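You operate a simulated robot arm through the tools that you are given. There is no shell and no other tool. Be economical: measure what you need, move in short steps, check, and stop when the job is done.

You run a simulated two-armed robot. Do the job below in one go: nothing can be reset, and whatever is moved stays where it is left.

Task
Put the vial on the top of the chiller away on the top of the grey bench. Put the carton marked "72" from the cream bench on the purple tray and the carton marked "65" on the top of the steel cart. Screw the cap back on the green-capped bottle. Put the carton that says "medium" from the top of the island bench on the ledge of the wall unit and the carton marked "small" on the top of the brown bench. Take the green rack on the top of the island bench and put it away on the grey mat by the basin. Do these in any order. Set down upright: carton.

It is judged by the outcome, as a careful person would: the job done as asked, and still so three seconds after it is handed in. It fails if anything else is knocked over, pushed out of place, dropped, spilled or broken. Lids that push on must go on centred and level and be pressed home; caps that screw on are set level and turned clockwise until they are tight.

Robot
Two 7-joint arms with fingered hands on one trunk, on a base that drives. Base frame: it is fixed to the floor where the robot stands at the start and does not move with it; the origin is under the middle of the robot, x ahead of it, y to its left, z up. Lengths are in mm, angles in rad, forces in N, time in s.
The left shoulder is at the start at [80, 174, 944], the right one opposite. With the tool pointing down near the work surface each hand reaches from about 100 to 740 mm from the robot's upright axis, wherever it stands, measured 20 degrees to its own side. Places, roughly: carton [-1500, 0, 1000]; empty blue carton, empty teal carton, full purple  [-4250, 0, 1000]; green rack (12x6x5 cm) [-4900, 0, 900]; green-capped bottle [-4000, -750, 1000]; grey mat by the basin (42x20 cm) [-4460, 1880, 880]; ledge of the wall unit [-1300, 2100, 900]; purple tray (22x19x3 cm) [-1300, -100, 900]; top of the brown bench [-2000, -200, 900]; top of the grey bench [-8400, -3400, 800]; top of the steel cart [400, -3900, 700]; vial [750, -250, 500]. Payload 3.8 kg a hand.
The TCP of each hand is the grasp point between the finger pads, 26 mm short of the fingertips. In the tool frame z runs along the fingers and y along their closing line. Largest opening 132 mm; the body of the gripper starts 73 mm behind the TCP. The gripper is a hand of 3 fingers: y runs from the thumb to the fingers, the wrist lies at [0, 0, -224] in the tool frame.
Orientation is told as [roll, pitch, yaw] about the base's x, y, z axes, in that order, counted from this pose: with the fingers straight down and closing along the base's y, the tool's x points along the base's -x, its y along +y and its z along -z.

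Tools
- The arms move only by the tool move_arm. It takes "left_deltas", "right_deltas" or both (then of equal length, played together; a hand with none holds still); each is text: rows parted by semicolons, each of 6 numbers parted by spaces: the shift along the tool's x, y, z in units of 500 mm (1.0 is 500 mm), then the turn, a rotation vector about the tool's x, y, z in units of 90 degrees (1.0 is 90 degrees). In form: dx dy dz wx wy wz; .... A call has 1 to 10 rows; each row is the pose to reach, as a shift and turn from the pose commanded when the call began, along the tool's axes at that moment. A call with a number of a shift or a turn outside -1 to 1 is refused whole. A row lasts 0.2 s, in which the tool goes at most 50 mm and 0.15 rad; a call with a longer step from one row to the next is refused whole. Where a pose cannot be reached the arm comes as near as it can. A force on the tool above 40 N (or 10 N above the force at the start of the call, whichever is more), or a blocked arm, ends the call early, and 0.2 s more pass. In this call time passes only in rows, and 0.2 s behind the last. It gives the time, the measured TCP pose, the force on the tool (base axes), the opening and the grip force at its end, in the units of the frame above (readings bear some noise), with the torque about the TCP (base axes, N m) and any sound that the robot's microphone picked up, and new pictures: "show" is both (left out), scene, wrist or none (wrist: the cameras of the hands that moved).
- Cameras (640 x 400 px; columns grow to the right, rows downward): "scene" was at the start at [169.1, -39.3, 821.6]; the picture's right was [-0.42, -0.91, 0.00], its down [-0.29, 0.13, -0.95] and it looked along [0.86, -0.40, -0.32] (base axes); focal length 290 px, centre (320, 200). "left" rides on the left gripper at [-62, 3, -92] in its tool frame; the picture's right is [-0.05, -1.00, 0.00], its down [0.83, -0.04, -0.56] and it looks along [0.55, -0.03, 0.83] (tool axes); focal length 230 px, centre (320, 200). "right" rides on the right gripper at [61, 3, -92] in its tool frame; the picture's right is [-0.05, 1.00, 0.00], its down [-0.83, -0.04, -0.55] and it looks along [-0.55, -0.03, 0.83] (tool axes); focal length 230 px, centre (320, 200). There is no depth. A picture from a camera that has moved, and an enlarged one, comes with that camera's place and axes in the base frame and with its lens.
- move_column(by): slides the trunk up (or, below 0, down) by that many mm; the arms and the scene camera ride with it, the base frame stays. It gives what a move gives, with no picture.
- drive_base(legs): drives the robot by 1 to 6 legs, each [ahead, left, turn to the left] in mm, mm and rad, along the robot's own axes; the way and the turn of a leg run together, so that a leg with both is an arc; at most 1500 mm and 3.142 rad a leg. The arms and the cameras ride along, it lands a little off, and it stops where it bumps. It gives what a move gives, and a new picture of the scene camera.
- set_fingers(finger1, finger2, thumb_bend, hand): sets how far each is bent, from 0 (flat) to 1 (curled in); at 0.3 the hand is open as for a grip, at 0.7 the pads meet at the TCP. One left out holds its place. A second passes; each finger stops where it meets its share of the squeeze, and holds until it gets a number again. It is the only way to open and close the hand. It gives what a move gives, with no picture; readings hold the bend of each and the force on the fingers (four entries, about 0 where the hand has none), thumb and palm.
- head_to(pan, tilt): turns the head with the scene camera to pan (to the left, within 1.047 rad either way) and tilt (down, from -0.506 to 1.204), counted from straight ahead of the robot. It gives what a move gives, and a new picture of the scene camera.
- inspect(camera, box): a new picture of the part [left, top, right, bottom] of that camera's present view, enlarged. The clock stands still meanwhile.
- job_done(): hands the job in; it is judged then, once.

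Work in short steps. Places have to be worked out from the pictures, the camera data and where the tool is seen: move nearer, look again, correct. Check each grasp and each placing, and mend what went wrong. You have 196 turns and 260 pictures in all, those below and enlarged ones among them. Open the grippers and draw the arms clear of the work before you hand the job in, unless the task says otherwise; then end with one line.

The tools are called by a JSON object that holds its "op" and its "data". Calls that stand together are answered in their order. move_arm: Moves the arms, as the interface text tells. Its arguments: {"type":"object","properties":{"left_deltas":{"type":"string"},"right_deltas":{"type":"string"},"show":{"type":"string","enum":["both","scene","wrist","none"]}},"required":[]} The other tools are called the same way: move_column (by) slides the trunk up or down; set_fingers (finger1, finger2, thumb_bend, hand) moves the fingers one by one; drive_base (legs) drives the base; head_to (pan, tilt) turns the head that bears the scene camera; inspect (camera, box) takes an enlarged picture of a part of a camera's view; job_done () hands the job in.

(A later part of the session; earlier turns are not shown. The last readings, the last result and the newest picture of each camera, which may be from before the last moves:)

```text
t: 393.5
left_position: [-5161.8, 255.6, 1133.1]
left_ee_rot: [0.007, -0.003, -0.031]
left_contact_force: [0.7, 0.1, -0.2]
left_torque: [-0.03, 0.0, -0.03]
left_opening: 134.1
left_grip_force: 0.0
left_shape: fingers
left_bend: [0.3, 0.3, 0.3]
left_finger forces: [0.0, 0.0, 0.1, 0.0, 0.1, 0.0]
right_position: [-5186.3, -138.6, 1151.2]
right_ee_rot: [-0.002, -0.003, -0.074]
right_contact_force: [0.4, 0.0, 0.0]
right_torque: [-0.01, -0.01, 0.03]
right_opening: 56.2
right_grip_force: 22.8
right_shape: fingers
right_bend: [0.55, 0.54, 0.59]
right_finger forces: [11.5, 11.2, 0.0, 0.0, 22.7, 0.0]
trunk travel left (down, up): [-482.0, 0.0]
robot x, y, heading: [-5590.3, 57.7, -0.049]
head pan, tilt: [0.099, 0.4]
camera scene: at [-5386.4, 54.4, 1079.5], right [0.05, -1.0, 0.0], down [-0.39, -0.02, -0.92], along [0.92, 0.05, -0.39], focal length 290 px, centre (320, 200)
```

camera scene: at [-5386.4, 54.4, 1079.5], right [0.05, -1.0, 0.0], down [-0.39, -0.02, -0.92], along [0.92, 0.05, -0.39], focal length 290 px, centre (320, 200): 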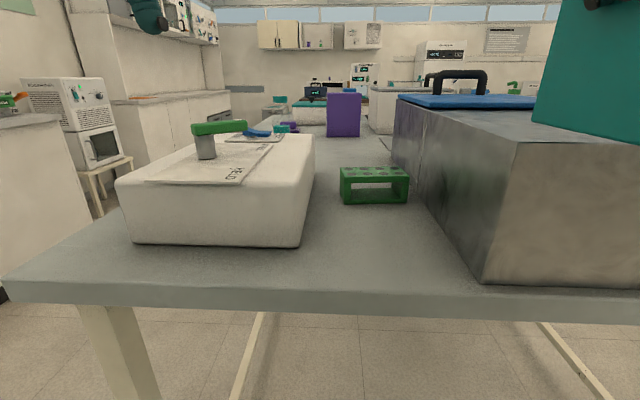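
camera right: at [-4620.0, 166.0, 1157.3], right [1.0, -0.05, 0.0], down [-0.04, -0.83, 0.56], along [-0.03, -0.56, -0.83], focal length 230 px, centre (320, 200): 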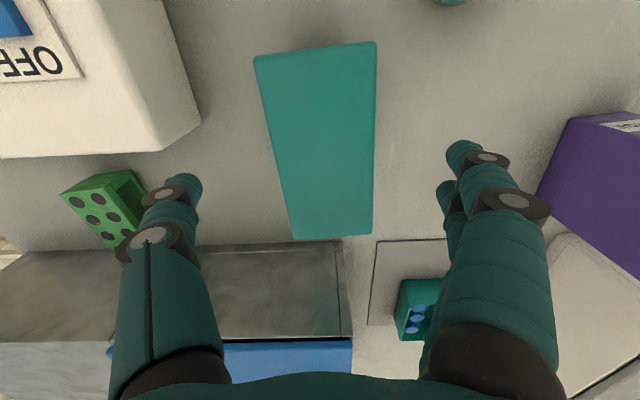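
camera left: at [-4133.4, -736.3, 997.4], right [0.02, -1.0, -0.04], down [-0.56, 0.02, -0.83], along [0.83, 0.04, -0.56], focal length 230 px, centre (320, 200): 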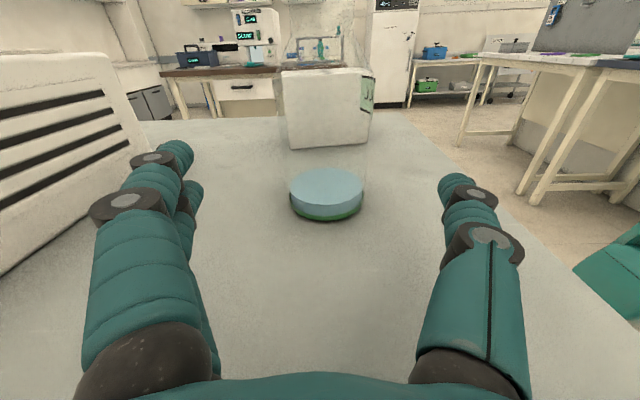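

The rack stands at about [-4900, -18], 120 mm along y and 60 mm along x, between the white unit and the BATH. I raise MEDIUM higher, turn the left hand to close along x, and approach.

{"op": "move_arm", "data": {"left_deltas": "0 0 0 0 0 0.095; 0 0 0 0 0 0.19; 0 0 0 0 0 0.285; 0 0 0 0 0 0.38; 0 0 0 0 0 0.475; 0 0 0 0 0 0.57; 0 0 0 0 0 0.665; 0 0 0 0 0 0.76; 0 0 0 0 0 0.855; 0 0 0 0 0 0.95", "right_deltas": "0 -0.02 -0.02 0 0 0; 0 -0.04 -0.04 0 0 0; 0 -0.06 -0.06 0 0 0; 0 -0.08 -0.08 0 0 0; 0 -0.1 -0.1 0 0 0; 0 -0.12 -0.12 0 0 0; 0 -0.12 -0.12 0 0 0; 0 -0.12 -0.12 0 0 0; 0 -0.12 -0.12 0 0 0; 0 -0.12 -0.12 0 0 0", "show": "none"}}

{"op": "drive_base", "data": {"legs": [[0, -140, 0.05], [170, 0, 0]]}}

{"op": "inspect", "data": {"camera": "left", "box": [0, 0, 640, 400]}}

```text
t: 395.7
left_position: [-5161.3, 256.1, 1132.7]
left_ee_rot: [0.002, 0.007, -1.526]
left_contact_force: [0.7, 1.1, -0.2]
left_torque: [-0.01, -0.05, 0.04]
left_opening: 134.0
left_grip_force: 0.0
left_shape: fingers
left_bend: [0.3, 0.3, 0.3]
left_finger forces: [0.0, 0.0, 0.1, 0.1, 0.0, 0.0]
right_position: [-5190.0, -199.2, 1211.6]
right_ee_rot: [-0.004, -0.003, -0.075]
right_contact_force: [0.6, -0.1, -0.7]
right_torque: [0.01, -0.04, -0.02]
right_opening: 56.3
right_grip_force: 22.5
right_shape: fingers
right_bend: [0.55, 0.54, 0.59]
right_finger forces: [11.5, 11.2, 0.1, 0.0, 22.7, 0.0]
trunk travel left (down, up): [-482.0, 0.0]
robot x, y, heading: [-5588.8, 56.6, -0.047]
head pan, tilt: [0.099, 0.4]
```

```text
t: 398.6
left_position: [-5004.8, 134.4, 1133.8]
left_ee_rot: [0.002, 0.006, -1.478]
left_contact_force: [0.5, -0.8, 0.0]
left_torque: [-0.01, 0.02, -0.02]
left_opening: 133.9
left_grip_force: 0.1
left_shape: fingers
left_bend: [0.3, 0.3, 0.3]
left_finger forces: [0.1, 0.1, 0.0, 0.0, 0.0, 0.0]
right_position: [-5012.5, -319.8, 1210.7]
right_ee_rot: [-0.003, -0.004, -0.029]
right_contact_force: [0.9, -0.4, -1.2]
right_torque: [0.03, -0.02, -0.01]
right_opening: 56.1
right_grip_force: 23.1
right_shape: fingers
right_bend: [0.55, 0.54, 0.59]
right_finger forces: [11.4, 11.3, 0.1, 0.1, 22.7, 0.0]
trunk travel left (down, up): [-482.0, 0.0]
robot x, y, heading: [-5419.4, -85.4, -0.003]
head pan, tilt: [0.099, 0.4]
camera scene: at [-5219.9, -76.3, 1079.7], right [0.1, -1.0, 0.0], down [-0.39, -0.04, -0.92], along [0.92, 0.09, -0.39], focal length 290 px, centre (320, 200)
```

scene: 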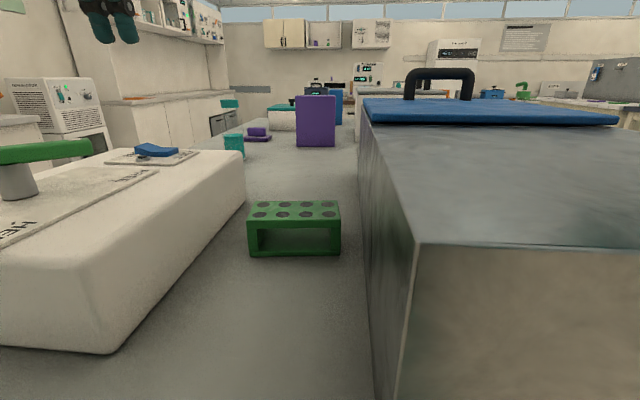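

```text
1.00 times, centred on (320, 200) of left (not enlarged: the box is as wide or as high as the picture)
camera zoom: at [-4996.0, 73.7, 1225.2], right [-0.99, -0.14, 0.0], down [-0.12, 0.82, 0.56], along [-0.08, 0.56, -0.83], focal length 230 px, centre (320, 200)
```

zoom: 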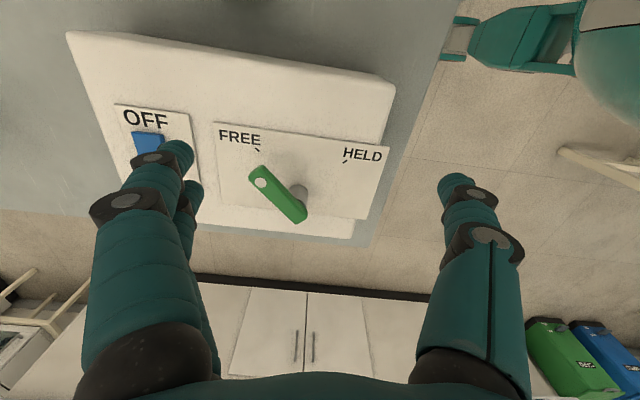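

The rack is centred at about [-4898, -18] with its top at z ≈ 930; the BATH face is at y ≈ -107. I take the left hand over it, slightly towards the open side, and partly down.

{"op": "move_arm", "data": {"left_deltas": "-0.074 0.047 0 0 0 0.03; -0.149 0.094 0 0 0 0.059; -0.223 0.14 0 0 0 0.059; -0.297 0.187 0 0 0 0.059; -0.297 0.187 0.09 0 0 0.059; -0.297 0.187 0.18 0 0 0.059; -0.297 0.187 0.26 0 0 0.059", "show": "both"}}

```text
t: 400.2
left_position: [-4898.9, -4.6, 1003.5]
left_ee_rot: [0.0, 0.005, -1.571]
left_contact_force: [1.1, 0.4, -0.3]
left_torque: [0.0, 0.03, -0.01]
left_opening: 134.4
left_grip_force: 0.0
left_shape: fingers
left_bend: [0.3, 0.3, 0.3]
left_finger forces: [0.0, 0.1, 0.0, 0.0, 0.0, 0.0]
right_position: [-5011.3, -321.2, 1210.9]
right_ee_rot: [-0.001, -0.003, -0.026]
right_contact_force: [0.0, 0.2, -0.7]
right_torque: [-0.03, 0.03, -0.03]
right_opening: 56.2
right_grip_force: 22.9
right_shape: fingers
right_bend: [0.55, 0.54, 0.59]
right_finger forces: [11.5, 11.1, 0.0, 0.0, 22.7, 0.0]
trunk travel left (down, up): [-482.0, 0.0]
robot x, y, heading: [-5419.2, -82.7, -0.004]
head pan, tilt: [0.099, 0.4]
camera scene: at [-5219.6, -76.2, 1079.4], right [0.1, -1.0, 0.0], down [-0.39, -0.04, -0.92], along [0.92, 0.09, -0.39], focal length 290 px, centre (320, 200)
camera left: at [-4895.2, -66.2, 1095.1], right [-1.0, -0.05, 0.0], down [-0.04, 0.83, 0.56], along [-0.03, 0.56, -0.83], focal length 230 px, centre (320, 200)
```

scene: 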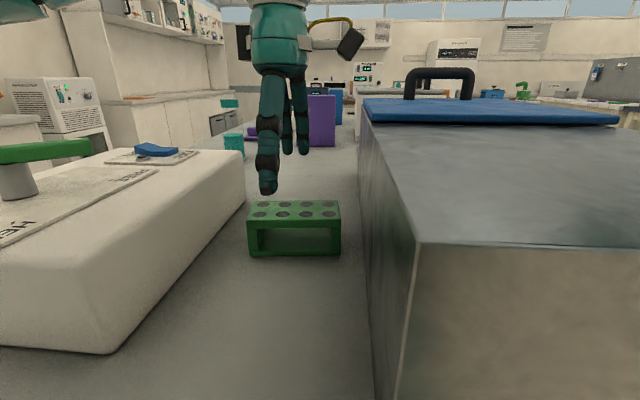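
left: 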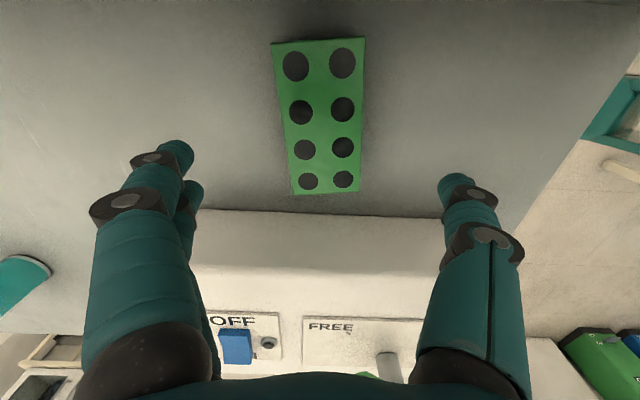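

The rack lies between the fingers, turned about 6°. I align, descend to z ≈ 914 and grip.

{"op": "move_arm", "data": {"left_deltas": "0 -0.004 0.06 0 0 -0.04; 0 -0.004 0.12 0 0 -0.065; 0 -0.004 0.178 0 0 -0.065", "show": "none"}}

{"op": "set_fingers", "data": {"hand": "left", "finger1": 0.7, "finger2": 0.7, "thumb_bend": 0.7}}

{"op": "move_arm", "data": {"left_deltas": "0 0 -0.05 0 0 0; 0 0 -0.12 0 0 0; 0 0 -0.21 0 0 0; 0 0 -0.3 0 0 0; 0 0 -0.38 0 0 0", "show": "both"}}

```text
t: 401.0
left_position: [-4900.3, -3.3, 916.0]
left_ee_rot: [0.004, 0.007, -1.469]
left_contact_force: [-0.5, 0.3, 0.9]
left_torque: [0.02, 0.02, 0.0]
left_opening: 133.9
left_grip_force: 0.0
left_shape: fingers
left_bend: [0.3, 0.3, 0.3]
left_finger forces: [0.0, 0.0, 0.0, 0.0, 0.0, 0.1]
right_position: [-5012.4, -320.5, 1210.1]
right_ee_rot: [-0.004, -0.003, -0.028]
right_contact_force: [1.0, 0.2, -0.6]
right_torque: [-0.01, 0.03, -0.03]
right_opening: 56.0
right_grip_force: 22.3
right_shape: fingers
right_bend: [0.55, 0.54, 0.59]
right_finger forces: [11.5, 11.3, 0.0, 0.1, 22.7, 0.0]
trunk travel left (down, up): [-482.0, 0.0]
robot x, y, heading: [-5420.2, -83.3, -0.004]
head pan, tilt: [0.099, 0.4]
```

```text
t: 402.0
left_position: [-4900.1, -2.6, 918.3]
left_ee_rot: [0.007, 0.005, -1.469]
left_contact_force: [-1.1, 0.5, 13.5]
left_torque: [0.06, -0.42, 0.04]
left_opening: 41.1
left_grip_force: 25.3
left_shape: fingers
left_bend: [0.58, 0.58, 0.65]
left_finger forces: [9.6, 9.5, 0.0, 0.0, 32.1, 0.1]
right_position: [-5013.8, -320.3, 1211.5]
right_ee_rot: [-0.001, -0.004, -0.028]
right_contact_force: [0.6, 0.1, -0.9]
right_torque: [-0.03, 0.03, -0.01]
right_opening: 56.0
right_grip_force: 23.1
right_shape: fingers
right_bend: [0.55, 0.54, 0.59]
right_finger forces: [11.5, 11.1, 0.0, 0.1, 22.7, 0.1]
trunk travel left (down, up): [-482.0, 0.0]
robot x, y, heading: [-5423.3, -84.9, -0.001]
head pan, tilt: [0.099, 0.4]
```

```text
t: 403.2
left_position: [-4901.5, -4.1, 1106.9]
left_ee_rot: [0.003, 0.007, -1.467]
left_contact_force: [0.3, 0.0, -1.7]
left_torque: [0.02, -0.01, 0.0]
left_opening: 40.5
left_grip_force: 24.0
left_shape: fingers
left_bend: [0.58, 0.63, 0.65]
left_finger forces: [8.2, 10.8, 0.1, 0.1, 29.9, 0.0]
right_position: [-5011.8, -320.8, 1212.0]
right_ee_rot: [-0.002, -0.003, -0.029]
right_contact_force: [0.1, 0.1, -1.3]
right_torque: [0.04, -0.02, 0.01]
right_opening: 55.9
right_grip_force: 22.8
right_shape: fingers
right_bend: [0.55, 0.54, 0.59]
right_finger forces: [11.4, 11.1, 0.0, 0.1, 22.7, 0.1]
trunk travel left (down, up): [-482.0, 0.0]
robot x, y, heading: [-5421.5, -83.6, -0.002]
head pan, tilt: [0.099, 0.4]
camera scene: at [-5220.2, -76.4, 1079.7], right [0.1, -1.0, 0.0], down [-0.39, -0.04, -0.92], along [0.92, 0.09, -0.39], focal length 290 px, centre (320, 200)
camera left: at [-4891.9, -65.7, 1197.2], right [-0.99, -0.15, 0.0], down [-0.13, 0.82, 0.56], along [-0.08, 0.56, -0.83], focal length 230 px, centre (320, 200)
```

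scene: 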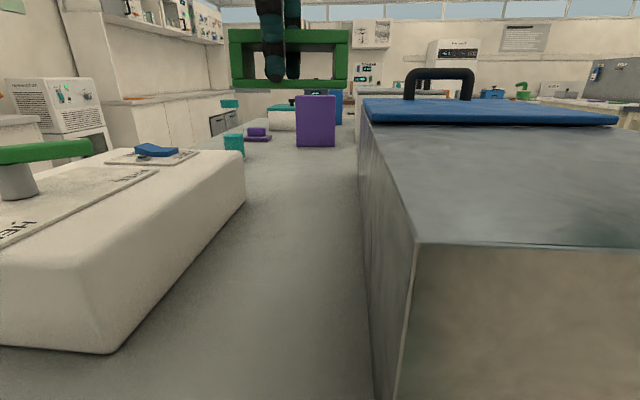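
left: 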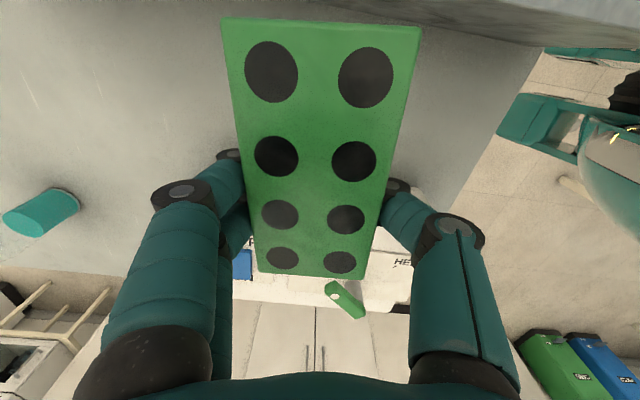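

The rack is level and firmly held. I retrace my way round to the basin side and turn to face the wall counter.

{"op": "drive_base", "data": {"legs": [[-165, 0, 0], [0, 950, 0], [0, 0, 1.57], [0, -1080, 0]]}}

{"op": "head_to", "data": {"pan": 0.0, "tilt": 0.35}}

```text
t: 425.9
left_position: [-4612.9, 1395.8, 1105.9]
left_ee_rot: [0.003, 0.007, 0.118]
left_contact_force: [0.3, 0.4, -1.8]
left_torque: [-0.02, 0.0, -0.03]
left_opening: 36.1
left_grip_force: 25.2
left_shape: fingers
left_bend: [0.64, 0.64, 0.65]
left_finger forces: [10.1, 11.5, 0.1, 0.0, 28.5, 0.0]
right_position: [-4296.8, 1290.0, 1210.1]
right_ee_rot: [-0.002, -0.003, 1.559]
right_contact_force: [-0.1, 0.0, -1.2]
right_torque: [-0.03, 0.02, -0.01]
right_opening: 56.0
right_grip_force: 22.1
right_shape: fingers
right_bend: [0.55, 0.54, 0.6]
right_finger forces: [11.4, 11.1, 0.0, 0.0, 22.3, 0.1]
trunk travel left (down, up): [-482.0, 0.0]
robot x, y, heading: [-4522.6, 876.7, 1.584]
head pan, tilt: [0.099, 0.4]
camera scene: at [-4535.7, 1077.3, 1079.5], right [0.99, 0.11, 0.0], down [0.04, -0.39, -0.92], along [-0.1, 0.92, -0.39], focal length 290 px, centre (320, 200)
```

scene: 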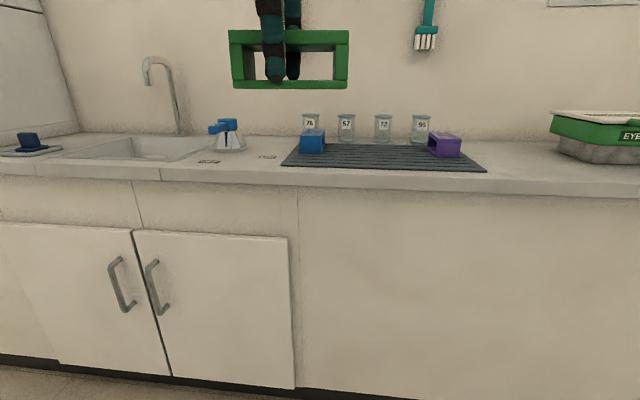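

```text
t: 426.6
left_position: [-4613.1, 1395.8, 1105.0]
left_ee_rot: [0.0, 0.006, 0.117]
left_contact_force: [-0.3, 1.1, 0.0]
left_torque: [0.02, 0.02, 0.0]
left_opening: 36.3
left_grip_force: 25.2
left_shape: fingers
left_bend: [0.64, 0.64, 0.65]
left_finger forces: [10.2, 11.6, 0.0, 0.0, 28.5, 0.0]
right_position: [-4296.0, 1290.9, 1210.7]
right_ee_rot: [-0.002, -0.002, 1.56]
right_contact_force: [-0.2, 1.0, 0.1]
right_torque: [0.04, 0.03, -0.04]
right_opening: 56.0
right_grip_force: 22.7
right_shape: fingers
right_bend: [0.55, 0.54, 0.6]
right_finger forces: [11.3, 10.9, 0.0, 0.0, 22.3, 0.1]
trunk travel left (down, up): [-482.0, 0.0]
robot x, y, heading: [-4525.5, 875.1, 1.583]
head pan, tilt: [0.0, 0.351]
camera scene: at [-4526.5, 1078.3, 1084.0], right [1.0, 0.01, 0.0], down [0.0, -0.34, -0.94], along [-0.01, 0.94, -0.34], focal length 290 px, centre (320, 200)
```

scene: 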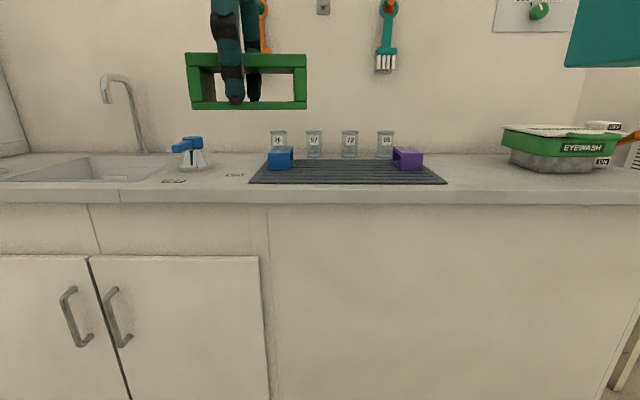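

The grey mat is ahead with beakers at its back and small holders at both sides, so the middle front is free. I drive nearer with the rack high.

{"op": "drive_base", "data": {"legs": [[0, -90, -0.012], [400, 0, 0]]}}

{"op": "head_to", "data": {"pan": 0.0, "tilt": 0.55}}

```text
t: 430.1
left_position: [-4519.8, 1795.4, 1106.8]
left_ee_rot: [0.003, 0.007, 0.111]
left_contact_force: [0.1, 0.9, -1.7]
left_torque: [-0.01, 0.01, 0.0]
left_opening: 36.2
left_grip_force: 24.9
left_shape: fingers
left_bend: [0.64, 0.64, 0.65]
left_finger forces: [10.1, 11.5, 0.0, 0.0, 28.5, 0.1]
right_position: [-4205.3, 1687.8, 1211.6]
right_ee_rot: [-0.001, -0.004, 1.551]
right_contact_force: [-0.3, -0.9, 0.0]
right_torque: [0.02, -0.04, -0.01]
right_opening: 56.3
right_grip_force: 21.9
right_shape: fingers
right_bend: [0.55, 0.54, 0.6]
right_finger forces: [11.3, 11.0, 0.0, 0.1, 22.3, 0.1]
trunk travel left (down, up): [-482.0, 0.0]
robot x, y, heading: [-4432.6, 1276.0, 1.578]
head pan, tilt: [0.0, 0.351]
camera scene: at [-4435.5, 1478.0, 1084.1], right [1.0, 0.01, 0.0], down [0.0, -0.34, -0.94], along [-0.01, 0.94, -0.34], focal length 290 px, centre (320, 200)
```

scene: 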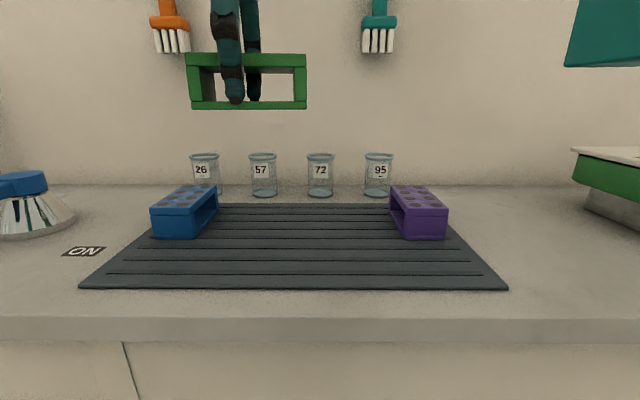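

```text
t: 430.9
left_position: [-4522.0, 1796.3, 1104.7]
left_ee_rot: [0.003, 0.008, 0.111]
left_contact_force: [1.0, -0.6, -1.2]
left_torque: [-0.01, 0.03, -0.01]
left_opening: 35.8
left_grip_force: 25.1
left_shape: fingers
left_bend: [0.64, 0.64, 0.65]
left_finger forces: [10.2, 11.5, 0.0, 0.0, 28.8, 0.0]
right_position: [-4204.9, 1688.4, 1210.8]
right_ee_rot: [-0.002, -0.002, 1.554]
right_contact_force: [-0.6, 0.1, -1.1]
right_torque: [0.03, -0.02, 0.01]
right_opening: 56.2
right_grip_force: 22.0
right_shape: fingers
right_bend: [0.55, 0.54, 0.6]
right_finger forces: [11.3, 10.9, 0.0, 0.0, 22.3, 0.0]
trunk travel left (down, up): [-482.0, 0.0]
robot x, y, heading: [-4435.7, 1277.6, 1.576]
head pan, tilt: [0.0, 0.55]
camera scene: at [-4435.5, 1474.8, 1065.8], right [1.0, 0.01, 0.0], down [0.0, -0.52, -0.85], along [-0.01, 0.85, -0.52], focal length 290 px, centre (320, 200)
```

scene: 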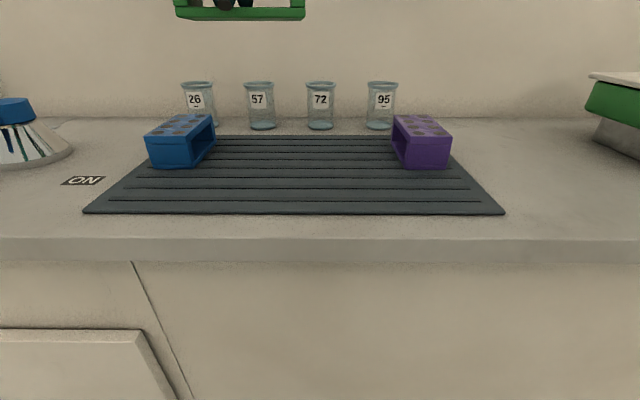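

The mat's free middle is about x -4590…-4330, with its front edge at y ≈ 1716 and its surface near z 905. I bring the rack over [-4460, 1810], square it and lower to just above the mat.

{"op": "move_arm", "data": {"left_deltas": "-0.05 0.008 0 0 0 0.04; -0.102 0.015 0 0 0 0.07; -0.102 0.015 0.08 0 0 0.07; -0.102 0.015 0.16 0 0 0.07; -0.102 0.015 0.24 0 0 0.07", "show": "scene"}}

```text
t: 432.1
left_position: [-4472.0, 1809.5, 982.6]
left_ee_rot: [0.001, 0.007, 0.002]
left_contact_force: [0.2, 0.2, -1.5]
left_torque: [0.01, 0.01, -0.01]
left_opening: 36.1
left_grip_force: 24.8
left_shape: fingers
left_bend: [0.64, 0.65, 0.65]
left_finger forces: [9.9, 11.4, 0.1, 0.0, 28.3, 0.0]
right_position: [-4203.6, 1689.0, 1209.9]
right_ee_rot: [-0.002, 0.0, 1.553]
right_contact_force: [-0.4, -1.6, -0.2]
right_torque: [0.0, 0.0, -0.01]
right_opening: 56.1
right_grip_force: 21.9
right_shape: fingers
right_bend: [0.55, 0.54, 0.6]
right_finger forces: [11.3, 11.0, 0.1, 0.1, 22.3, 0.0]
trunk travel left (down, up): [-482.0, 0.0]
robot x, y, heading: [-4436.7, 1278.3, 1.58]
head pan, tilt: [0.0, 0.55]
camera scene: at [-4435.5, 1475.0, 1065.6], right [1.0, 0.01, 0.0], down [0.0, -0.52, -0.85], along [-0.01, 0.85, -0.52], focal length 290 px, centre (320, 200)
```

scene: 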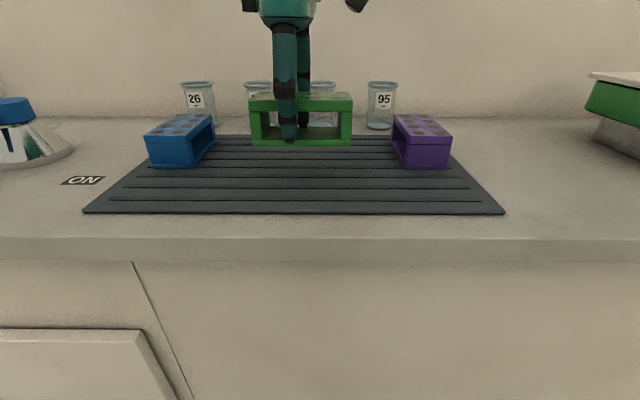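

The rack is over the middle of the mat. I lower it until it touches.

{"op": "move_arm", "data": {"left_deltas": "0 0 0.03 0 0 0; 0 0 0.045 0 0 0; 0 0 0.06 0 0 0; 0 0 0.075 0 0 0; 0 0 0.085 0 0 0; 0 0 0.095 0 0 0; 0 0 0.105 0 0 0; 0 0 0.115 0 0 0; 0 0 0.125 0 0 0", "show": "scene"}}

```text
t: 434.1
left_position: [-4472.4, 1809.6, 924.7]
left_ee_rot: [0.006, 0.008, 0.0]
left_contact_force: [-0.1, -0.1, 5.3]
left_torque: [0.25, 0.03, -0.02]
left_opening: 35.8
left_grip_force: 28.1
left_shape: fingers
left_bend: [0.64, 0.65, 0.65]
left_finger forces: [11.8, 14.3, 0.1, 0.0, 29.5, 0.0]
right_position: [-4203.0, 1687.3, 1212.3]
right_ee_rot: [-0.002, -0.002, 1.554]
right_contact_force: [0.2, -0.7, -0.3]
right_torque: [-0.04, 0.05, 0.01]
right_opening: 56.0
right_grip_force: 21.9
right_shape: fingers
right_bend: [0.55, 0.54, 0.6]
right_finger forces: [11.4, 11.0, 0.1, 0.0, 22.3, 0.0]
trunk travel left (down, up): [-482.0, 0.0]
robot x, y, heading: [-4436.6, 1278.6, 1.578]
head pan, tilt: [0.0, 0.55]
camera scene: at [-4435.5, 1474.1, 1066.2], right [1.0, 0.01, 0.0], down [0.0, -0.52, -0.85], along [-0.01, 0.85, -0.52], focal length 290 px, centre (320, 200)
```

scene: 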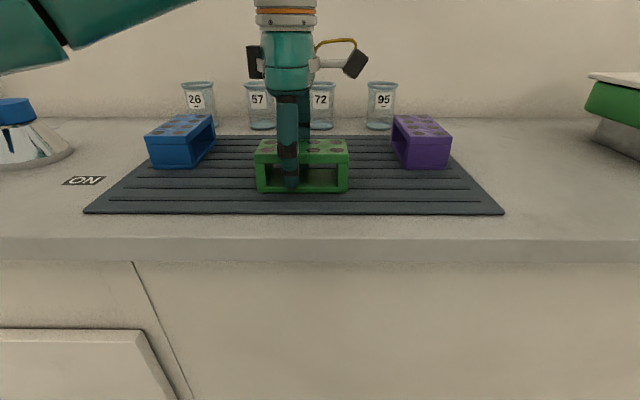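

Contact: the rack rests on the mat. I release and rise, keeping clear of the beakers.

{"op": "set_fingers", "data": {"hand": "left", "finger1": 0.3, "finger2": 0.3, "thumb_bend": 0.3}}

{"op": "move_arm", "data": {"left_deltas": "0 0 -0.08 0 0 0; 0 0 -0.16 0 0 0; 0 0 -0.24 0 0 0; 0 0 -0.32 0 0 0; 0 0 -0.4 0 0 0", "show": "scene"}}

```text
t: 435.1
left_position: [-4473.3, 1809.6, 921.9]
left_ee_rot: [0.001, 0.007, 0.003]
left_contact_force: [0.2, 0.1, -0.4]
left_torque: [-0.02, 0.01, 0.04]
left_opening: 133.9
left_grip_force: 0.1
left_shape: fingers
left_bend: [0.3, 0.3, 0.3]
left_finger forces: [0.0, 0.0, 0.1, 0.0, 0.0, 0.0]
right_position: [-4204.3, 1689.4, 1211.1]
right_ee_rot: [-0.002, -0.003, 1.553]
right_contact_force: [0.3, 0.5, -0.2]
right_torque: [0.01, 0.01, -0.02]
right_opening: 56.0
right_grip_force: 22.8
right_shape: fingers
right_bend: [0.55, 0.54, 0.6]
right_finger forces: [11.4, 11.0, 0.0, 0.0, 22.3, 0.0]
trunk travel left (down, up): [-482.0, 0.0]
robot x, y, heading: [-4435.8, 1278.1, 1.579]
head pan, tilt: [0.0, 0.55]
```

```text
t: 436.3
left_position: [-4471.8, 1807.5, 1123.3]
left_ee_rot: [0.005, 0.008, 0.001]
left_contact_force: [-0.2, 0.3, -0.1]
left_torque: [-0.02, -0.01, -0.01]
left_opening: 134.0
left_grip_force: 0.1
left_shape: fingers
left_bend: [0.3, 0.3, 0.3]
left_finger forces: [0.1, 0.0, 0.0, 0.0, 0.1, 0.0]
right_position: [-4203.4, 1687.8, 1210.8]
right_ee_rot: [-0.002, -0.004, 1.553]
right_contact_force: [0.0, 0.4, -0.8]
right_torque: [0.03, -0.01, -0.01]
right_opening: 55.9
right_grip_force: 22.9
right_shape: fingers
right_bend: [0.55, 0.54, 0.6]
right_finger forces: [11.4, 11.0, 0.0, 0.0, 22.4, 0.1]
trunk travel left (down, up): [-482.0, 0.0]
robot x, y, heading: [-4438.4, 1274.0, 1.578]
head pan, tilt: [0.0, 0.55]
camera scene: at [-4435.4, 1474.1, 1066.0], right [1.0, 0.01, 0.0], down [0.0, -0.52, -0.85], along [-0.01, 0.85, -0.52], focal length 290 px, centre (320, 200)
```

scene: 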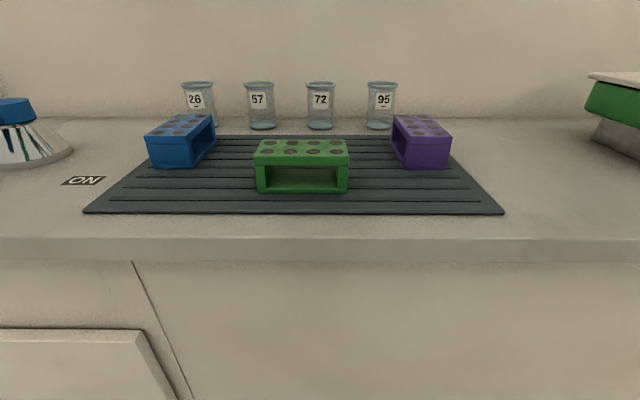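

The rack stands on the mat. Next, MEDIUM to the ledge: I back off, restore the left hand's natural orientation, and strafe right along the aisle to the wall unit.

{"op": "drive_base", "data": {"legs": [[-350, 0, 0], [0, -1500, 0], [0, -800, 0]]}}

{"op": "move_arm", "data": {"left_deltas": "0.02 0 0 0 0 -0.09; 0.04 0 0 0 0 -0.18; 0.06 0 0.01 0 0 -0.27; 0.08 0 0.02 0 0 -0.36; 0.1 0 0.03 0 0 -0.45; 0.13 0 0.04 0 0 -0.54; 0.16 0 0.05 0 0 -0.63; 0.19 -0.02 0.06 0 0 -0.72; 0.22 -0.04 0.06 0 0 -0.81; 0.24 -0.06 0.06 0 0 -0.9", "show": "none"}}

{"op": "head_to", "data": {"pan": -0.2, "tilt": 0.35}}

```text
t: 458.4
left_position: [-2160.5, 1465.9, 1121.6]
left_ee_rot: [0.003, 0.007, -0.015]
left_contact_force: [-0.3, 0.9, 0.2]
left_torque: [-0.01, -0.01, 0.0]
left_opening: 134.0
left_grip_force: 0.1
left_shape: fingers
left_bend: [0.3, 0.3, 0.3]
left_finger forces: [0.0, 0.0, 0.1, 0.1, 0.0, 0.0]
right_position: [-1894.8, 1342.6, 1210.8]
right_ee_rot: [-0.001, -0.003, 1.54]
right_contact_force: [0.0, -0.8, -0.5]
right_torque: [-0.01, -0.01, 0.02]
right_opening: 56.1
right_grip_force: 22.7
right_shape: fingers
right_bend: [0.55, 0.54, 0.6]
right_finger forces: [11.4, 11.0, 0.1, 0.0, 22.3, 0.0]
trunk travel left (down, up): [-482.0, 0.0]
robot x, y, heading: [-2133.1, 931.0, 1.56]
head pan, tilt: [0.0, 0.55]
camera scene: at [-2129.4, 1132.2, 1065.8], right [1.0, -0.01, 0.0], down [0.0, -0.52, -0.85], along [0.01, 0.85, -0.52], focal length 290 px, centre (320, 200)
```

scene: 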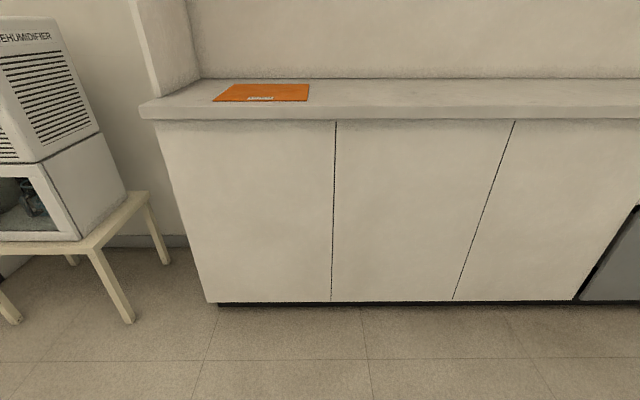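

```text
t: 460.6
left_position: [-2280.6, 1436.7, 1091.8]
left_ee_rot: [0.006, 0.0, 1.403]
left_contact_force: [-0.2, 0.0, -0.8]
left_torque: [0.02, -0.02, -0.03]
left_opening: 134.1
left_grip_force: 0.2
left_shape: fingers
left_bend: [0.3, 0.3, 0.3]
left_finger forces: [0.0, 0.0, 0.0, 0.1, 0.1, 0.0]
right_position: [-1894.6, 1342.2, 1210.0]
right_ee_rot: [-0.001, -0.004, 1.539]
right_contact_force: [0.2, 0.0, -0.5]
right_torque: [-0.01, 0.0, 0.01]
right_opening: 56.0
right_grip_force: 22.0
right_shape: fingers
right_bend: [0.55, 0.54, 0.6]
right_finger forces: [11.4, 10.9, 0.0, 0.0, 22.3, 0.0]
trunk travel left (down, up): [-482.0, 0.0]
robot x, y, heading: [-2132.2, 937.0, 1.561]
head pan, tilt: [0.0, 0.55]
```

```text
t: 461.4
left_position: [-2279.8, 1436.3, 1092.3]
left_ee_rot: [0.007, -0.002, 1.4]
left_contact_force: [0.4, 0.8, -0.3]
left_torque: [0.01, -0.01, 0.03]
left_opening: 133.8
left_grip_force: 0.1
left_shape: fingers
left_bend: [0.3, 0.3, 0.3]
left_finger forces: [0.1, 0.1, 0.1, 0.0, 0.0, 0.0]
right_position: [-1894.6, 1342.2, 1210.0]
right_ee_rot: [0.0, -0.002, 1.54]
right_contact_force: [0.0, -0.1, -1.2]
right_torque: [0.03, 0.0, 0.0]
right_opening: 56.1
right_grip_force: 22.7
right_shape: fingers
right_bend: [0.55, 0.54, 0.6]
right_finger forces: [11.4, 11.0, 0.1, 0.0, 22.3, 0.0]
trunk travel left (down, up): [-482.0, 0.0]
robot x, y, heading: [-2130.6, 933.7, 1.56]
head pan, tilt: [-0.201, 0.351]
camera scene: at [-2110.9, 1133.6, 1084.0], right [0.98, -0.21, 0.0], down [-0.07, -0.34, -0.94], along [0.19, 0.92, -0.34], focal length 290 px, centre (320, 200)
```

scene: 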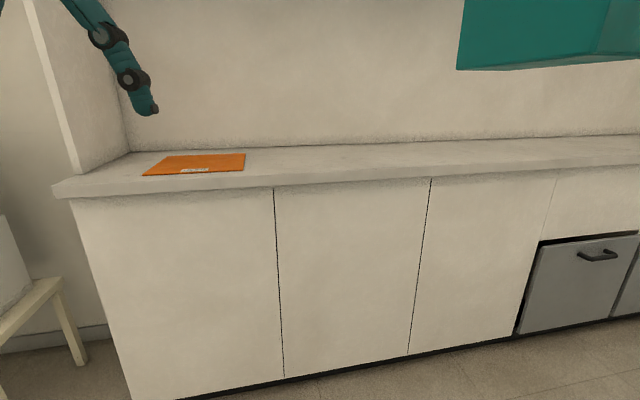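

The ledge is the counter of this wall unit (z ≈ 855, front edge y ≈ 1985), with free space right of the orange mat. I lower the trunk to keep under the upper shelf and drive in.

{"op": "move_column", "data": {"by": -150}}

{"op": "drive_base", "data": {"legs": [[620, 0, 0.01]]}}

{"op": "head_to", "data": {"pan": -0.35, "tilt": 0.4}}

```text
t: 463.1
left_position: [-2279.9, 1436.9, 942.7]
left_ee_rot: [0.008, -0.002, 1.401]
left_contact_force: [-0.7, 0.0, 0.1]
left_torque: [0.0, 0.02, -0.05]
left_opening: 134.1
left_grip_force: 0.1
left_shape: fingers
left_bend: [0.3, 0.3, 0.3]
left_finger forces: [0.0, 0.0, 0.0, 0.1, 0.0, 0.1]
right_position: [-1895.2, 1341.8, 1060.5]
right_ee_rot: [-0.002, -0.004, 1.539]
right_contact_force: [0.6, 0.2, 0.1]
right_torque: [0.03, -0.03, -0.01]
right_opening: 55.9
right_grip_force: 22.0
right_shape: fingers
right_bend: [0.55, 0.54, 0.6]
right_finger forces: [11.4, 11.0, 0.0, 0.0, 22.3, 0.0]
trunk travel left (down, up): [-332.0, 150.0]
robot x, y, heading: [-2132.1, 935.2, 1.56]
head pan, tilt: [-0.201, 0.351]
```

```text
t: 466.6
left_position: [-2279.2, 2042.4, 942.4]
left_ee_rot: [0.008, 0.001, 1.406]
left_contact_force: [0.6, 0.0, -0.3]
left_torque: [-0.02, 0.03, 0.04]
left_opening: 134.0
left_grip_force: 0.1
left_shape: fingers
left_bend: [0.3, 0.3, 0.3]
left_finger forces: [0.0, 0.1, 0.0, 0.1, 0.0, 0.0]
right_position: [-1893.8, 1948.9, 1060.0]
right_ee_rot: [-0.001, -0.004, 1.544]
right_contact_force: [0.0, 0.2, -0.2]
right_torque: [0.0, 0.01, 0.0]
right_opening: 56.0
right_grip_force: 21.7
right_shape: fingers
right_bend: [0.55, 0.54, 0.6]
right_finger forces: [11.4, 11.0, 0.0, 0.0, 22.3, 0.0]
trunk travel left (down, up): [-332.0, 150.0]
robot x, y, heading: [-2127.4, 1540.6, 1.564]
head pan, tilt: [-0.201, 0.351]
camera scene: at [-2108.6, 1720.4, 897.3], right [0.98, -0.2, 0.0], down [-0.07, -0.34, -0.94], along [0.19, 0.92, -0.34], focal length 290 px, centre (320, 200)
```

scene: 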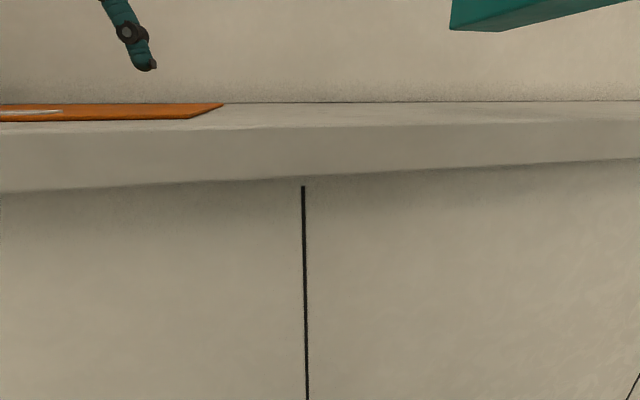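

```text
t: 467.2
left_position: [-2279.8, 2042.2, 942.7]
left_ee_rot: [0.007, -0.003, 1.407]
left_contact_force: [-0.4, 0.2, -0.6]
left_torque: [0.02, 0.0, -0.02]
left_opening: 134.0
left_grip_force: 0.1
left_shape: fingers
left_bend: [0.3, 0.3, 0.3]
left_finger forces: [0.1, 0.0, 0.0, 0.0, 0.1, 0.1]
right_position: [-1894.5, 1950.2, 1060.7]
right_ee_rot: [-0.002, 0.0, 1.545]
right_contact_force: [0.1, 0.3, 0.3]
right_torque: [-0.03, 0.02, -0.03]
right_opening: 55.9
right_grip_force: 21.7
right_shape: fingers
right_bend: [0.55, 0.54, 0.6]
right_finger forces: [11.3, 11.0, 0.0, 0.1, 22.3, 0.1]
trunk travel left (down, up): [-332.0, 150.0]
robot x, y, heading: [-2128.2, 1540.6, 1.568]
head pan, tilt: [-0.351, 0.4]
camera scene: at [-2095.4, 1715.8, 892.9], right [0.94, -0.35, 0.0], down [-0.13, -0.36, -0.92], along [0.32, 0.86, -0.39], focal length 290 px, centre (320, 200)
```

scene: 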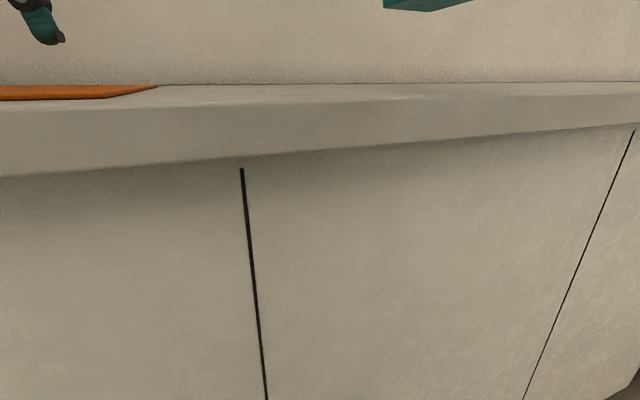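

The ledge's front edge works out at y ≈ 1904 with its surface at z ≈ 879. I move MEDIUM forward over it and lower to near the surface.

{"op": "move_arm", "data": {"right_deltas": "-0.08 0 0 0 0 0; -0.16 0 0 0 0 0; -0.22 0 0 0 0 0; -0.22 0 0.05 0 0 0; -0.22 0 0.09 0 0 0", "show": "wrist"}}

{"op": "head_to", "data": {"pan": -0.55, "tilt": 0.1}}

```text
t: 468.4
left_position: [-2280.0, 2042.9, 942.3]
left_ee_rot: [0.007, 0.001, 1.405]
left_contact_force: [0.6, 0.4, -0.7]
left_torque: [0.01, 0.02, 0.01]
left_opening: 134.1
left_grip_force: 0.0
left_shape: fingers
left_bend: [0.3, 0.3, 0.3]
left_finger forces: [0.0, 0.1, 0.0, 0.0, 0.1, 0.0]
right_position: [-1889.6, 2058.6, 1015.4]
right_ee_rot: [0.0, -0.001, 1.546]
right_contact_force: [0.0, -0.4, -0.1]
right_torque: [0.01, -0.01, -0.01]
right_opening: 55.7
right_grip_force: 22.2
right_shape: fingers
right_bend: [0.55, 0.54, 0.6]
right_finger forces: [11.4, 10.9, 0.0, 0.0, 22.2, 0.0]
trunk travel left (down, up): [-332.0, 150.0]
robot x, y, heading: [-2133.1, 1537.4, 1.572]
head pan, tilt: [-0.351, 0.4]
camera right: at [-1895.0, 1997.6, 1109.4], right [-1.0, 0.08, 0.0], down [0.06, 0.83, 0.56], along [0.05, 0.56, -0.83], focal length 230 px, centre (320, 200)
```

right: 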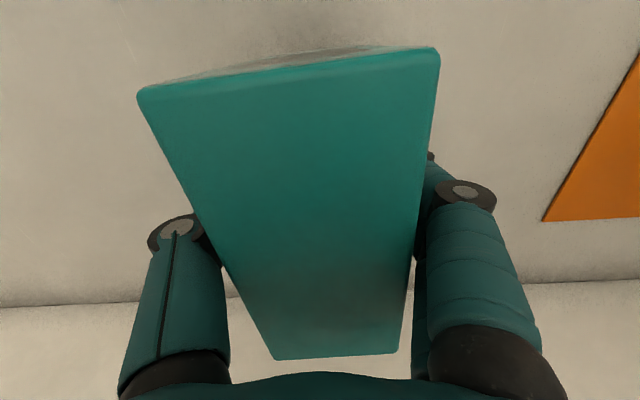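

```text
t: 469.2
left_position: [-2280.3, 2043.1, 942.6]
left_ee_rot: [0.008, -0.001, 1.406]
left_contact_force: [-0.2, 0.3, -0.1]
left_torque: [0.0, 0.0, 0.03]
left_opening: 134.1
left_grip_force: 0.1
left_shape: fingers
left_bend: [0.3, 0.3, 0.3]
left_finger forces: [0.0, 0.0, 0.0, 0.1, 0.0, 0.0]
right_position: [-1889.9, 2059.6, 1016.8]
right_ee_rot: [-0.001, -0.003, 1.544]
right_contact_force: [0.2, 0.3, 0.2]
right_torque: [-0.02, -0.02, 0.0]
right_opening: 56.2
right_grip_force: 22.4
right_shape: fingers
right_bend: [0.55, 0.54, 0.6]
right_finger forces: [11.4, 11.0, 0.0, 0.0, 22.3, 0.0]
trunk travel left (down, up): [-332.0, 150.0]
robot x, y, heading: [-2127.0, 1541.4, 1.57]
head pan, tilt: [-0.55, 0.099]
camera scene: at [-2079.1, 1707.4, 920.7], right [0.85, -0.52, 0.0], down [-0.05, -0.09, -0.99], along [0.52, 0.85, -0.1], focal length 290 px, centre (320, 200)
```

scene: 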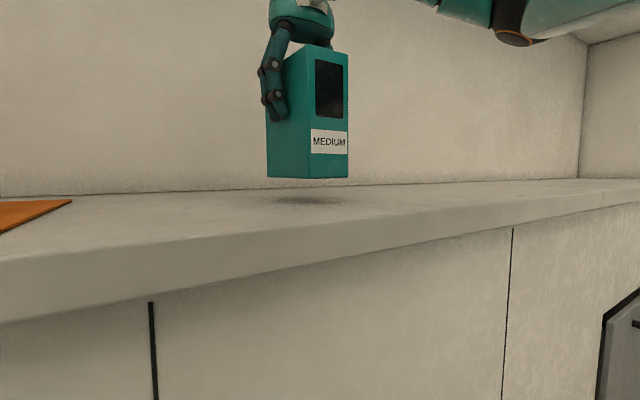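

MEDIUM hovers upright over the ledge. I lower it until it touches.

{"op": "move_arm", "data": {"right_deltas": "0 0 0.03 0 0 0; 0 0 0.045 0 0 0; 0 0 0.055 0 0 0; 0 0 0.065 0 0 0; 0 0 0.075 0 0 0; 0 0 0.085 0 0 0; 0 0 0.095 0 0 0; 0 0 0.105 0 0 0; 0 0 0.115 0 0 0; 0 0 0.125 0 0 0", "show": "scene"}}

```text
t: 470.7
left_position: [-2279.9, 2040.9, 942.4]
left_ee_rot: [0.007, -0.002, 1.408]
left_contact_force: [-0.3, -0.3, 0.5]
left_torque: [0.01, -0.01, 0.03]
left_opening: 134.2
left_grip_force: 0.0
left_shape: fingers
left_bend: [0.3, 0.3, 0.3]
left_finger forces: [0.0, 0.1, 0.0, 0.1, 0.0, 0.0]
right_position: [-1890.3, 2059.5, 979.3]
right_ee_rot: [0.005, -0.018, 1.544]
right_contact_force: [0.2, -4.2, 17.1]
right_torque: [-0.07, 0.17, 0.07]
right_opening: 56.5
right_grip_force: 25.5
right_shape: fingers
right_bend: [0.57, 0.56, 0.61]
right_finger forces: [12.8, 12.3, 0.0, 0.1, 25.2, 0.0]
trunk travel left (down, up): [-332.0, 150.0]
robot x, y, heading: [-2130.6, 1540.4, 1.565]
head pan, tilt: [-0.55, 0.099]
stopped in row 7 (right hand): the force on the tool passed its limit at 45 N (the readings are from after the stop); the commanded pose is now the measured one
camera scene: at [-2079.2, 1706.2, 920.9], right [0.85, -0.53, 0.0], down [-0.05, -0.08, -1.0], along [0.52, 0.85, -0.1], focal length 290 px, centre (320, 200)
```

scene: 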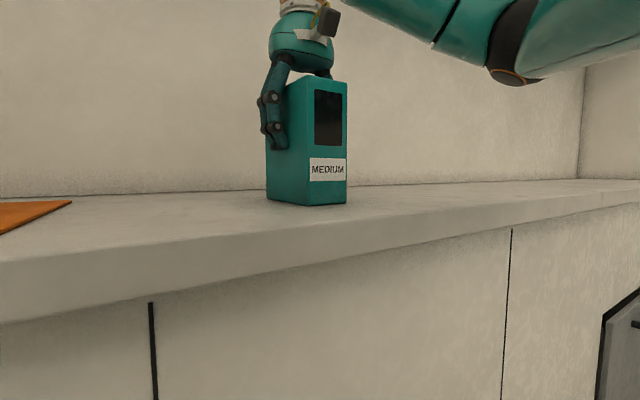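

It touches down upright. I ease off 2 mm, release and rise.

{"op": "move_arm", "data": {"right_deltas": "0 0 -0.005 0 0 0", "show": "none"}}

{"op": "set_fingers", "data": {"hand": "right", "finger1": 0.3, "finger2": 0.3, "thumb_bend": 0.3}}

{"op": "move_arm", "data": {"right_deltas": "0 0 -0.08 0 0 0; 0 0 -0.16 0 0 0; 0 0 -0.24 0 0 0; 0 0 -0.3 0 0 0; 0.08 0 -0.3 0 0 0; 0.16 0 -0.3 0 0 0; 0.22 0 -0.3 0 0 0", "show": "scene"}}

```text
t: 471.1
left_position: [-2279.8, 2040.7, 943.7]
left_ee_rot: [0.008, -0.002, 1.408]
left_contact_force: [-0.3, 0.2, -0.5]
left_torque: [-0.03, -0.03, 0.02]
left_opening: 133.8
left_grip_force: 0.0
left_shape: fingers
left_bend: [0.3, 0.3, 0.3]
left_finger forces: [0.0, 0.1, 0.0, 0.0, 0.1, 0.1]
right_position: [-1891.8, 2058.5, 981.2]
right_ee_rot: [0.003, -0.013, 1.544]
right_contact_force: [-0.8, -4.8, 11.2]
right_torque: [-0.01, 0.31, 0.08]
right_opening: 56.2
right_grip_force: 25.3
right_shape: fingers
right_bend: [0.57, 0.56, 0.61]
right_finger forces: [12.9, 12.5, 0.1, 0.0, 24.6, 0.0]
trunk travel left (down, up): [-332.0, 150.0]
robot x, y, heading: [-2128.1, 1540.8, 1.568]
head pan, tilt: [-0.55, 0.099]
```

```text
t: 472.1
left_position: [-2279.2, 2042.4, 942.0]
left_ee_rot: [0.007, -0.002, 1.406]
left_contact_force: [0.2, 0.0, 0.2]
left_torque: [-0.01, 0.0, 0.02]
left_opening: 134.0
left_grip_force: 0.1
left_shape: fingers
left_bend: [0.3, 0.3, 0.3]
left_finger forces: [0.1, 0.0, 0.0, 0.0, 0.1, 0.0]
right_position: [-1891.2, 2060.6, 978.6]
right_ee_rot: [0.002, -0.013, 1.544]
right_contact_force: [-0.2, -0.5, -0.2]
right_torque: [0.02, 0.02, 0.04]
right_opening: 133.9
right_grip_force: 0.1
right_shape: fingers
right_bend: [0.3, 0.3, 0.3]
right_finger forces: [0.0, 0.0, 0.0, 0.0, 0.1, 0.1]
trunk travel left (down, up): [-332.0, 150.0]
robot x, y, heading: [-2128.1, 1541.3, 1.568]
head pan, tilt: [-0.55, 0.099]
```

```text
t: 473.7
left_position: [-2279.8, 2043.5, 942.6]
left_ee_rot: [0.009, -0.002, 1.409]
left_contact_force: [0.1, 0.1, 0.0]
left_torque: [0.01, 0.01, -0.02]
left_opening: 134.1
left_grip_force: 0.1
left_shape: fingers
left_bend: [0.3, 0.3, 0.3]
left_finger forces: [0.1, 0.0, 0.0, 0.0, 0.1, 0.0]
right_position: [-1891.8, 1948.2, 1124.8]
right_ee_rot: [0.003, -0.014, 1.543]
right_contact_force: [0.7, 0.2, 0.1]
right_torque: [0.02, 0.01, -0.03]
right_opening: 133.9
right_grip_force: 0.0
right_shape: fingers
right_bend: [0.3, 0.3, 0.3]
right_finger forces: [0.0, 0.0, 0.0, 0.0, 0.0, 0.0]
trunk travel left (down, up): [-332.0, 150.0]
robot x, y, heading: [-2128.7, 1540.3, 1.569]
head pan, tilt: [-0.55, 0.099]
camera scene: at [-2078.9, 1707.0, 920.8], right [0.85, -0.53, 0.0], down [-0.05, -0.08, -1.0], along [0.52, 0.85, -0.1], focal length 290 px, centre (320, 200)
```

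scene: 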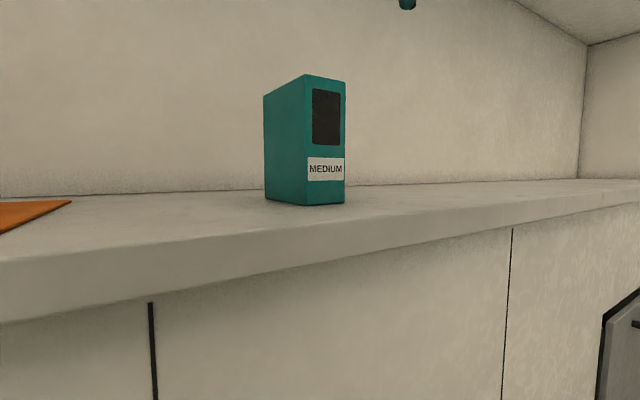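

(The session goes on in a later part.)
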